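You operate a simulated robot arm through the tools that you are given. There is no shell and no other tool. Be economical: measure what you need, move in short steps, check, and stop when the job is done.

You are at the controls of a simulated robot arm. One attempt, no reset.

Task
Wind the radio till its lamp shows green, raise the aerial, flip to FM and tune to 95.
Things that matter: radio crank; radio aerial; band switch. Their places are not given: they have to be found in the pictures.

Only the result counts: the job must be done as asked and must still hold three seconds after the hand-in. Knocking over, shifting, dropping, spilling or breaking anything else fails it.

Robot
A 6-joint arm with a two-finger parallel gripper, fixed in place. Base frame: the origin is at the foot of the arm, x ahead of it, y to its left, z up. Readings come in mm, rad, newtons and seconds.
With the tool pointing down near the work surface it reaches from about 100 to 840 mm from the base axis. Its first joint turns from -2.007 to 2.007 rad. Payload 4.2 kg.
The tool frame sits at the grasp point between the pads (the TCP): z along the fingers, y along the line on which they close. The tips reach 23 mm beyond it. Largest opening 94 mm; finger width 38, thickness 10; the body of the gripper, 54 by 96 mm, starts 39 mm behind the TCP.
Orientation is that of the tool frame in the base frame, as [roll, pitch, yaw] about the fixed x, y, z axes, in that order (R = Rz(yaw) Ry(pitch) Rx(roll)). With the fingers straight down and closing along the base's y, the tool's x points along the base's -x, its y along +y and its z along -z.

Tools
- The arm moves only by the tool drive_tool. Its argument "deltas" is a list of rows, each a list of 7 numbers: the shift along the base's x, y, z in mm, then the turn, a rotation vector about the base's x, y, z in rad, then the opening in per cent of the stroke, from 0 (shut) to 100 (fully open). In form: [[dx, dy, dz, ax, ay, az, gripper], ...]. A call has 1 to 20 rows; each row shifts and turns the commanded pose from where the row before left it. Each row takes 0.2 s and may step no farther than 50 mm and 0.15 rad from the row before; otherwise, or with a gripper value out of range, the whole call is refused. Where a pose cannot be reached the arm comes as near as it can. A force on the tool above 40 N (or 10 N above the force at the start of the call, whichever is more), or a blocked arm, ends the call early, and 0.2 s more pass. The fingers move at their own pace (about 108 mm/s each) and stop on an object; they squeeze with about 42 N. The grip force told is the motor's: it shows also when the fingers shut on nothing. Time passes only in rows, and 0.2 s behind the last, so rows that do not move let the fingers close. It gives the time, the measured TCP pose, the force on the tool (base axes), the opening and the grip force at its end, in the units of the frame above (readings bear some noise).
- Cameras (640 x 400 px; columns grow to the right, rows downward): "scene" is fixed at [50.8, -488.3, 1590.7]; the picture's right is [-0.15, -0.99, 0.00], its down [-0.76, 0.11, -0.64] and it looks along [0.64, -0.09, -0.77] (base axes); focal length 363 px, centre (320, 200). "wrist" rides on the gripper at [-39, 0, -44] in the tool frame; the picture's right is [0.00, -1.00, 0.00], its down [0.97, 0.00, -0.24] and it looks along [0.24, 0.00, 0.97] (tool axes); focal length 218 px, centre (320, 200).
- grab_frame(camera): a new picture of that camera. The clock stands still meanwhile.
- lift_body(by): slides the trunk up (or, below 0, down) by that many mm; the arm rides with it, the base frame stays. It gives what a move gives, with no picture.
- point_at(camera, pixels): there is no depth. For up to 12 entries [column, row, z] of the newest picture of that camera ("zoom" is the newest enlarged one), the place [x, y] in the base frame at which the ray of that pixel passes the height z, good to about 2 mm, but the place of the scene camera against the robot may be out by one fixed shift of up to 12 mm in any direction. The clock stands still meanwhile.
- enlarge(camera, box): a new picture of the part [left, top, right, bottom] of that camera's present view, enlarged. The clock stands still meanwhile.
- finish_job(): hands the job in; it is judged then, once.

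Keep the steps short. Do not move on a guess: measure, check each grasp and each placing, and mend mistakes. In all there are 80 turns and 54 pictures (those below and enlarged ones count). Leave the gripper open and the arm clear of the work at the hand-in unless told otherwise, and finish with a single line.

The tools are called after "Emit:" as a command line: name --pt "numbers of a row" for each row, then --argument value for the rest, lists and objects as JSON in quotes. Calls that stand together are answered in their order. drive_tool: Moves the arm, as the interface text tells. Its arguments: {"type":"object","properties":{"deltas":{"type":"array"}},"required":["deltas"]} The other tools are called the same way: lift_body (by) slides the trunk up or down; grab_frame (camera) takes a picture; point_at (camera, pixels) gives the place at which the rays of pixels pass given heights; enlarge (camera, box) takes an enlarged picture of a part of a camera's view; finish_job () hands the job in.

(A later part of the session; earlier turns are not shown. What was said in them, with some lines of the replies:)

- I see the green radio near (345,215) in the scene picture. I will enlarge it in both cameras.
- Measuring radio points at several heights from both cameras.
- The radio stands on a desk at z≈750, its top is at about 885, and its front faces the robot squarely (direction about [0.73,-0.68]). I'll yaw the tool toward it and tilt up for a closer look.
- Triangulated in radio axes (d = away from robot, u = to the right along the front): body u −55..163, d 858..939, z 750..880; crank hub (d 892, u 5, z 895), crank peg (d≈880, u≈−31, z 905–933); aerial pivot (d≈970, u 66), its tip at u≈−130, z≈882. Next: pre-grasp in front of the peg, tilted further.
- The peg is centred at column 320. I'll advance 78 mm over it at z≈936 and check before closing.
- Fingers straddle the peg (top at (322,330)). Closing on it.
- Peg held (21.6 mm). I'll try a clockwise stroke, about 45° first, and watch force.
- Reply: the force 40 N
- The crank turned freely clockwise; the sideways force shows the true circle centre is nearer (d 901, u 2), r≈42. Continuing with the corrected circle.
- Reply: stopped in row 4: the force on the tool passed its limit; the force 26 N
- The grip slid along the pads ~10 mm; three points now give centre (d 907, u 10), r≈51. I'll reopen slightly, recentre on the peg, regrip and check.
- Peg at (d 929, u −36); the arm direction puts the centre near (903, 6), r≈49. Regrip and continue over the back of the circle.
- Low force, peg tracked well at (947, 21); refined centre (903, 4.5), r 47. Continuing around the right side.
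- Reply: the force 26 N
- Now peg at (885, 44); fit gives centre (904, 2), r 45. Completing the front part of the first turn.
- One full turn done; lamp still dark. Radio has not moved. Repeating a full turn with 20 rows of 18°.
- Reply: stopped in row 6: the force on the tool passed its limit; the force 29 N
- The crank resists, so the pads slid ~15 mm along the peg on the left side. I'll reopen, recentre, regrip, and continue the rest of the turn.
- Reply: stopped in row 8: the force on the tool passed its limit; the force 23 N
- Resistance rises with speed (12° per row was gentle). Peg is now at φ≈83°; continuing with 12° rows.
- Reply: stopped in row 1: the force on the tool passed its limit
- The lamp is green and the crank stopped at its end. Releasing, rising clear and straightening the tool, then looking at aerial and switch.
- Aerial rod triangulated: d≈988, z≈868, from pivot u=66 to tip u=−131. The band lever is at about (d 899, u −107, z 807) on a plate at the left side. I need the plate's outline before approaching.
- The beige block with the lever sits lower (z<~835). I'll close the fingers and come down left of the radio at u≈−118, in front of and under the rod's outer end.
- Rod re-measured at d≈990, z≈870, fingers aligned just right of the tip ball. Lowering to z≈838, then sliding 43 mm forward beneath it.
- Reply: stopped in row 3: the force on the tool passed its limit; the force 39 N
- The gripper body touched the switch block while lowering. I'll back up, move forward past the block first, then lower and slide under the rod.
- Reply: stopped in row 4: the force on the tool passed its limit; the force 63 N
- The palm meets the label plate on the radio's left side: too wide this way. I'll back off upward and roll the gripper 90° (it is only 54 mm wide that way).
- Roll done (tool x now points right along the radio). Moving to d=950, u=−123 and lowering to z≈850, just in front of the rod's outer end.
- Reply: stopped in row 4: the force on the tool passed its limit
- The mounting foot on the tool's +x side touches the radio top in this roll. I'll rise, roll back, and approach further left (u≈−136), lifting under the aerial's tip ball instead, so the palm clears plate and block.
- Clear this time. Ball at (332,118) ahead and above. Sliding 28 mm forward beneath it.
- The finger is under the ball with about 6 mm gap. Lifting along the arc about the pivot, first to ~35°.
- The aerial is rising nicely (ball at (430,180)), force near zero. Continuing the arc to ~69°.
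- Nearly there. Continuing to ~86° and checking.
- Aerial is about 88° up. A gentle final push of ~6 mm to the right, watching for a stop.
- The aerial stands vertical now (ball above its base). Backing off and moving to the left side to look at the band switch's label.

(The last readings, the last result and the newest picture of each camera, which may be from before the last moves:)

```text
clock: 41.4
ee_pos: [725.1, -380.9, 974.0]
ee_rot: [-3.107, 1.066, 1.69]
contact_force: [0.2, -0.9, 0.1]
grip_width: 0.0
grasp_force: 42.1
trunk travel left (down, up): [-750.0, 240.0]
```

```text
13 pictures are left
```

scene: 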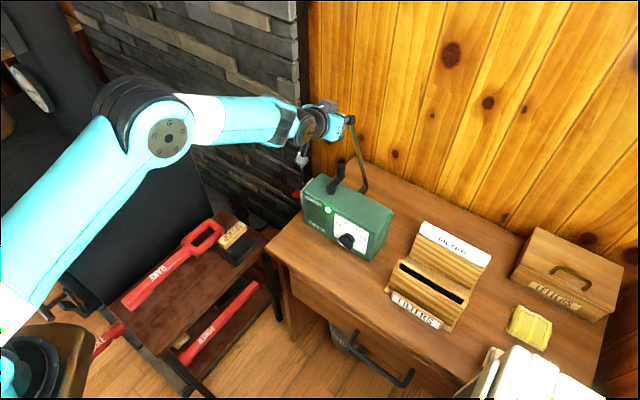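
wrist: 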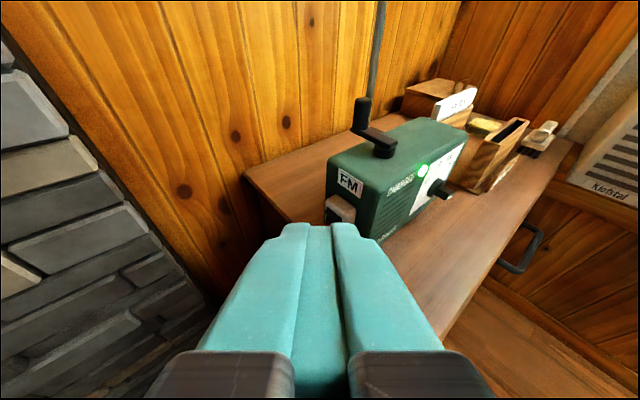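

"FM" is printed above the switch block, so up = FM presumably. I'll open the fingers to unblock the view and enlarge.

Emit:
drive_tool --pt "0 0 0 0 0 0 100" --pt "0 0 10 0 0 0 100" --pt "0 0 0 0 0 0 100"

Emit:
enlarge --camera "wrist" --box '[270, 110, 470, 260]'

```text
clock: 42.1
ee_pos: [724.4, -382.2, 982.0]
ee_rot: [-3.105, 1.064, 1.691]
contact_force: [0.0, -0.2, 0.5]
grip_width: 94.0
grasp_force: 0.2
trunk travel left (down, up): [-750.0, 240.0]
```

```text
2.67 times, centred on (370, 185) of wrist
```

zoom: 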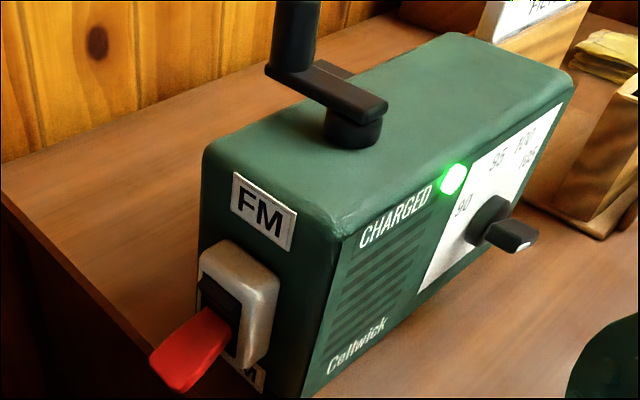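

The red lever points down (AM); it must be flipped up. I'll close the fingers, face along the radio's side again and descend in front of the lever at u≈−108.

Emit:
drive_tool --pt "-7 -17.4 -22 0 0 0.117 0" --pt "-7 -17.4 -22 0 0 0.117 0" --pt "-7 -17.4 -22 0 0 0.117 0" --pt "-7 -17.4 -22 0 0 0.117 0" --pt "-7 -17.4 -22 0 0 0.117 0" --pt "-7 -17.4 -22 0 0 0.117 0" --pt "0 0 0 0.013 -0.012 0.031 0" --pt "0 0 0 0 0 0 0"

Emit:
grab_frame --camera "wrist"

```text
clock: 44.0
ee_pos: [682.4, -485.9, 851.7]
ee_rot: [-3.141, 1.064, 2.392]
contact_force: [-0.3, -0.7, -0.9]
grip_width: 0.2
grasp_force: 41.9
trunk travel left (down, up): [-750.0, 240.0]
```

```text
11 pictures are left
```

wrist: 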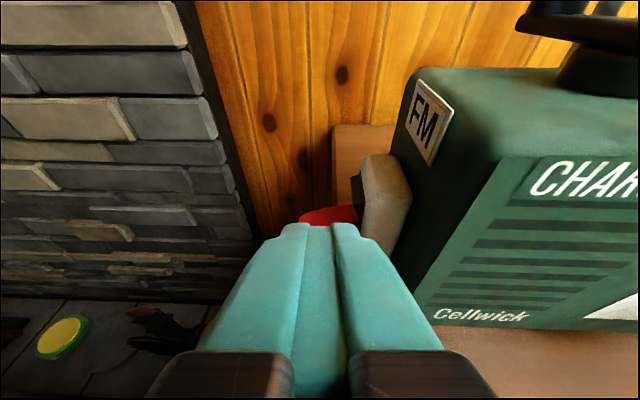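

Lever seen just above the fingertips at (330,213), top z≈816. Descending to z≈766, then forward ~49 mm under it.

Emit:
drive_tool --pt "0 0 -29 0 0 0 0" --pt "0 0 -29 0 0 0 0" --pt "0 0 -28 0 0 0 0" --pt "0 0 0 0 0 0 0" --pt "12 -11.1 0 0 0 0 0" --pt "12 -11.1 0 0 0 0 0" --pt "11.9 -11.1 0 0 0 0 0" --pt "0 0 0 0 0 0 0"

Emit:
grab_frame --camera "wrist"

```text
clock: 45.8
ee_pos: [718.9, -519.3, 765.0]
ee_rot: [-3.141, 1.065, 2.392]
contact_force: [-0.1, 0.0, 0.6]
grip_width: 0.0
grasp_force: 41.9
trunk travel left (down, up): [-750.0, 240.0]
```

```text
10 pictures are left
```

wrist: 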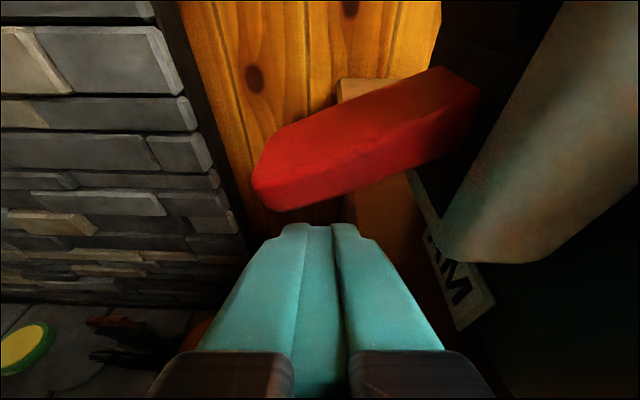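

Fingers are right beneath the red lever (AM label seen below). Lifting in short steps.

Emit:
drive_tool --pt "0 0 9 0 0 0 0" --pt "0 0 9 0 0 0 0" --pt "0 0 9 0 0 0 0" --pt "0 0 9 0 0 0 0" --pt "0 0 9 0 0 0 0" --pt "0 0 9 0 0 0 0" --pt "0 0 0 0 0 0 0"

Emit:
grab_frame --camera "wrist"

```text
clock: 47.1
ee_pos: [715.3, -513.7, 807.3]
ee_rot: [3.14, 1.038, 2.392]
contact_force: [-3.1, 6.9, -7.2]
grip_width: 0.0
grasp_force: 42.0
trunk travel left (down, up): [-750.0, 240.0]
stopped in row 6: the force on the tool passed its limit (the readings are from after the stop); the commanded pose is now the measured one
```

```text
9 pictures are left
```

wrist: 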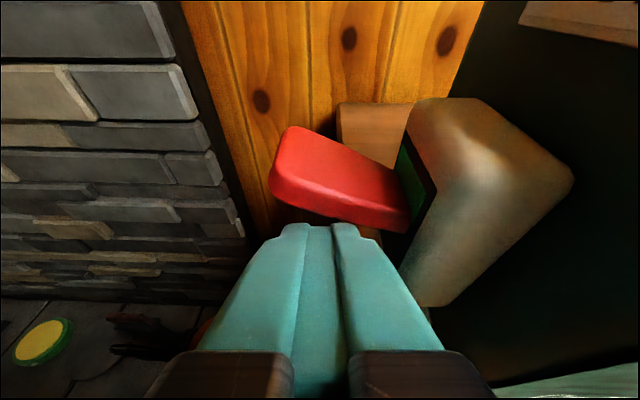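

The lever now slopes up and hit its stop, showing green in the slot: FM. Backing off and moving in front of the dial knob.

Emit:
drive_tool --pt "0 0 -6 0 0 0 0" --pt "-22 20.4 0 0 0 0 0" --pt "-22 20.4 0 0 0 0 0" --pt "-29 27 25 0 0 0 0" --pt "-29 27 25 0 0 0 0" --pt "-27 -29 15 0 0 0 40" --pt "-27 -29 10 0 0 0 40" --pt "-27 -29 0 0 0 0 40" --pt "-27 -29 0 0 0 0 40" --pt "-27 -29 0 0 0 0 40" --pt "0 0 0 0 0 0 40"

Emit:
enlarge --camera "wrist" --box '[180, 60, 480, 250]'

```text
clock: 49.5
ee_pos: [479.1, -565.3, 877.9]
ee_rot: [3.14, 1.044, 2.391]
contact_force: [0.1, 0.7, 0.6]
grip_width: 37.7
grasp_force: 0.0
trunk travel left (down, up): [-750.0, 240.0]
```

```text
2.11 times, centred on (330, 155) of wrist
```

zoom: 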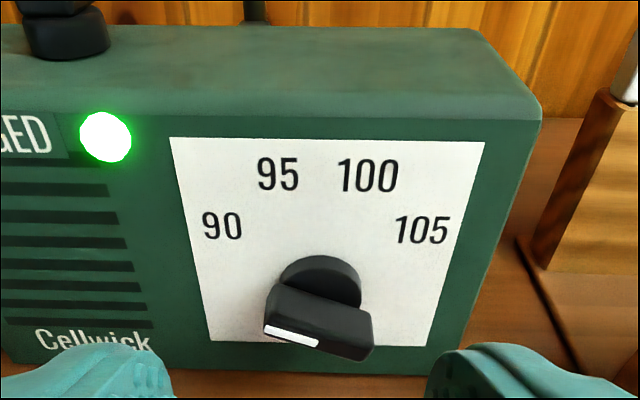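

Lamp still green; the pointer's white mark points left (≈88). Knob centre measured at about (u 96.5, z 805), bar front at d≈827, and "95" lies about 17° left of straight up. I'll close the fingers and push the bar's left end up from below.

Emit:
drive_tool --pt "9.8 -1.2 -30.6 0 0 0 0" --pt "9.8 -1.2 -30.6 0 0 0 0" --pt "9.8 -1.2 -30.6 0 0 0 0" --pt "0 0 0 0 0 0 0" --pt "12.1 -11.2 0 0 0 0 0" --pt "12.1 -11.2 0 0 0 0 0" --pt "12.1 -11.2 0 0 0 0 0" --pt "0 0 0 0 0 0 0"

Emit:
grab_frame --camera "wrist"

```text
clock: 51.3
ee_pos: [545.4, -601.3, 787.0]
ee_rot: [3.141, 1.042, 2.39]
contact_force: [0.2, -0.3, 0.0]
grip_width: 0.0
grasp_force: 42.0
trunk travel left (down, up): [-750.0, 240.0]
```

```text
7 pictures are left
```

wrist: 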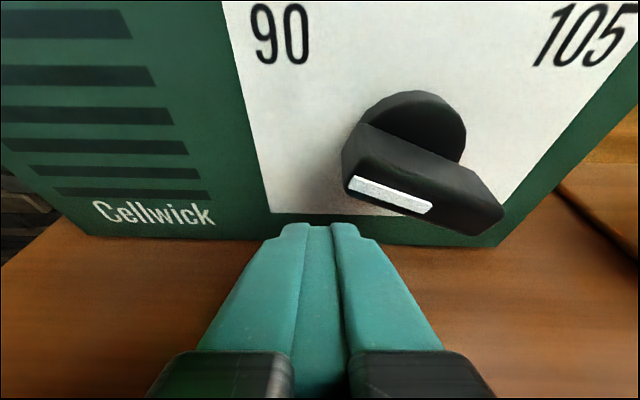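

Strip from (76, 812) to (96, 805): pointer 20° above horizontal-left, centre (95.5, 805.5). Fingers are just beneath its left end. Pushing up 14 mm in small rows.

Emit:
drive_tool --pt "0 0 3 0 0 0 0" --pt "-0.3 -0.4 3 0 0 0 0" --pt "-0.3 -0.4 2 0 0 0 0" --pt "-0.3 -0.4 2 0 0 0 0" --pt "-0.3 -0.4 2 0 0 0 0" --pt "-0.3 -0.4 2 0 0 0 0" --pt "0 0 0 0 0 0 0"

Emit:
grab_frame --camera "wrist"

```text
clock: 52.9
ee_pos: [542.1, -604.4, 799.8]
ee_rot: [3.139, 1.044, 2.393]
contact_force: [-0.3, 6.3, 0.5]
grip_width: 0.0
grasp_force: 41.9
trunk travel left (down, up): [-750.0, 240.0]
```

```text
6 pictures are left
```

wrist: 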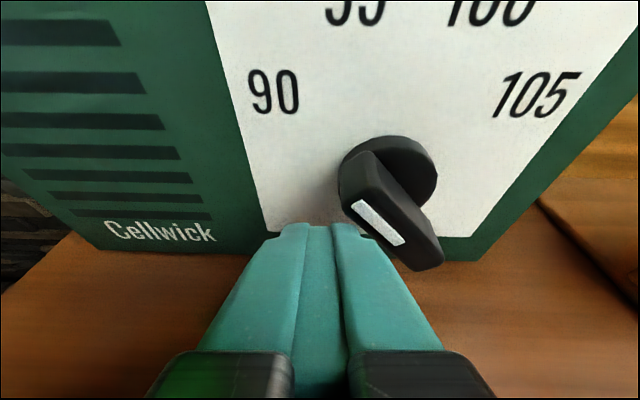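

Strip now at 49° above horizontal (pointer −41°); "95" direction is about −17°. About 23° more: moving up 5.5 mm and right 2.6 mm.

Emit:
drive_tool --pt "-0.6 -0.6 1.9 0 0 0 0" --pt "-0.6 -0.6 1.8 0 0 0 0" --pt "-0.6 -0.7 1.8 0 0 0 0" --pt "0 0 0 0 0 0 0"

Emit:
grab_frame --camera "wrist"

```text
clock: 53.9
ee_pos: [540.3, -604.6, 805.9]
ee_rot: [-3.141, 1.045, 2.393]
contact_force: [-0.2, -0.3, 0.1]
grip_width: 0.2
grasp_force: 41.8
trunk travel left (down, up): [-750.0, 240.0]
```

```text
5 pictures are left
```

wrist: 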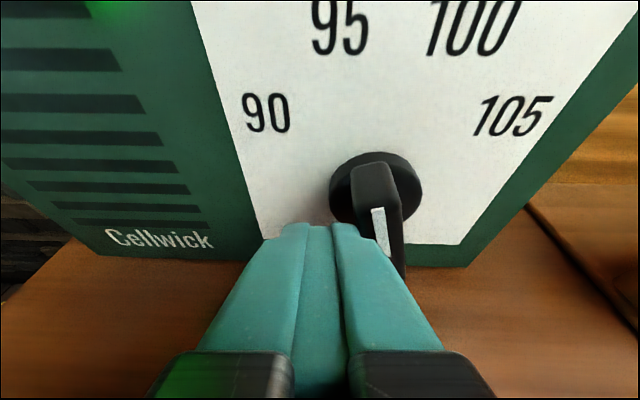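

Pointer now at −17°, the "95" label at −18°: on target. Moving left/down slightly, then withdrawing straight back.

Emit:
drive_tool --pt "2 2.2 -2 0 0 0 0" --pt "2 2.2 -2 0 0 0 0" --pt "-14.6 13.6 0 0 0 0 0" --pt "-22 20.4 5 0 0 0 0" --pt "-29.3 27.2 25 0 0 0 60" --pt "-29.3 27.2 30 0 0 0 100" --pt "-10 -15 20 0 0 0 100" --pt "0 0 0 0 0 0 100"

Emit:
enlarge --camera "wrist" --box '[180, 30, 480, 220]'

Emit:
enlarge --camera "scene" --box '[280, 90, 420, 270]'

```text
clock: 55.7
ee_pos: [439.0, -529.8, 881.9]
ee_rot: [3.141, 1.044, 2.39]
contact_force: [0.6, -0.7, -0.2]
grip_width: 94.0
grasp_force: 0.1
trunk travel left (down, up): [-750.0, 240.0]
```

```text
2.11 times, centred on (330, 125) of wrist
```

zoom: 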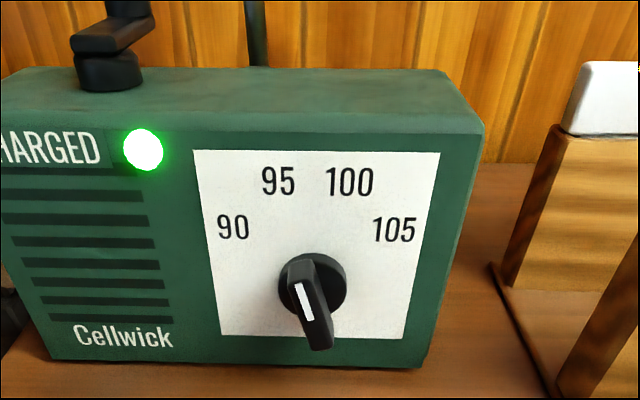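

```text
2.22 times, centred on (350, 180) of scene
```

zoom: 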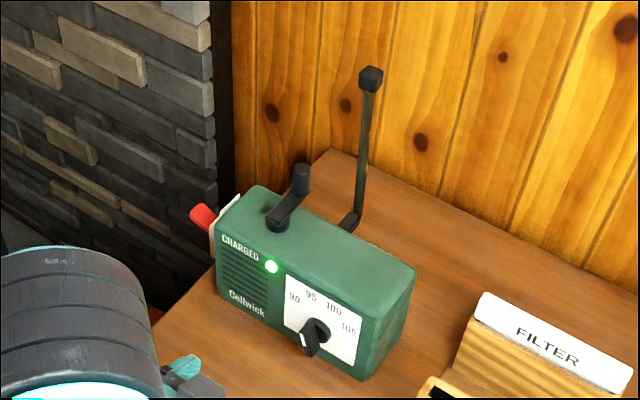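

Everything checks out: lamp green, aerial upright, lever up at FM, pointer line runs straight to 95, arm clear and open. Handing in.

Emit:
finish_job

```text
The job is handed in.
```

Handed in with the radio wound until its lamp shows green, the aerial upright, the band switch at FM and the dial at 95; the gripper is open and the arm clear of the work.
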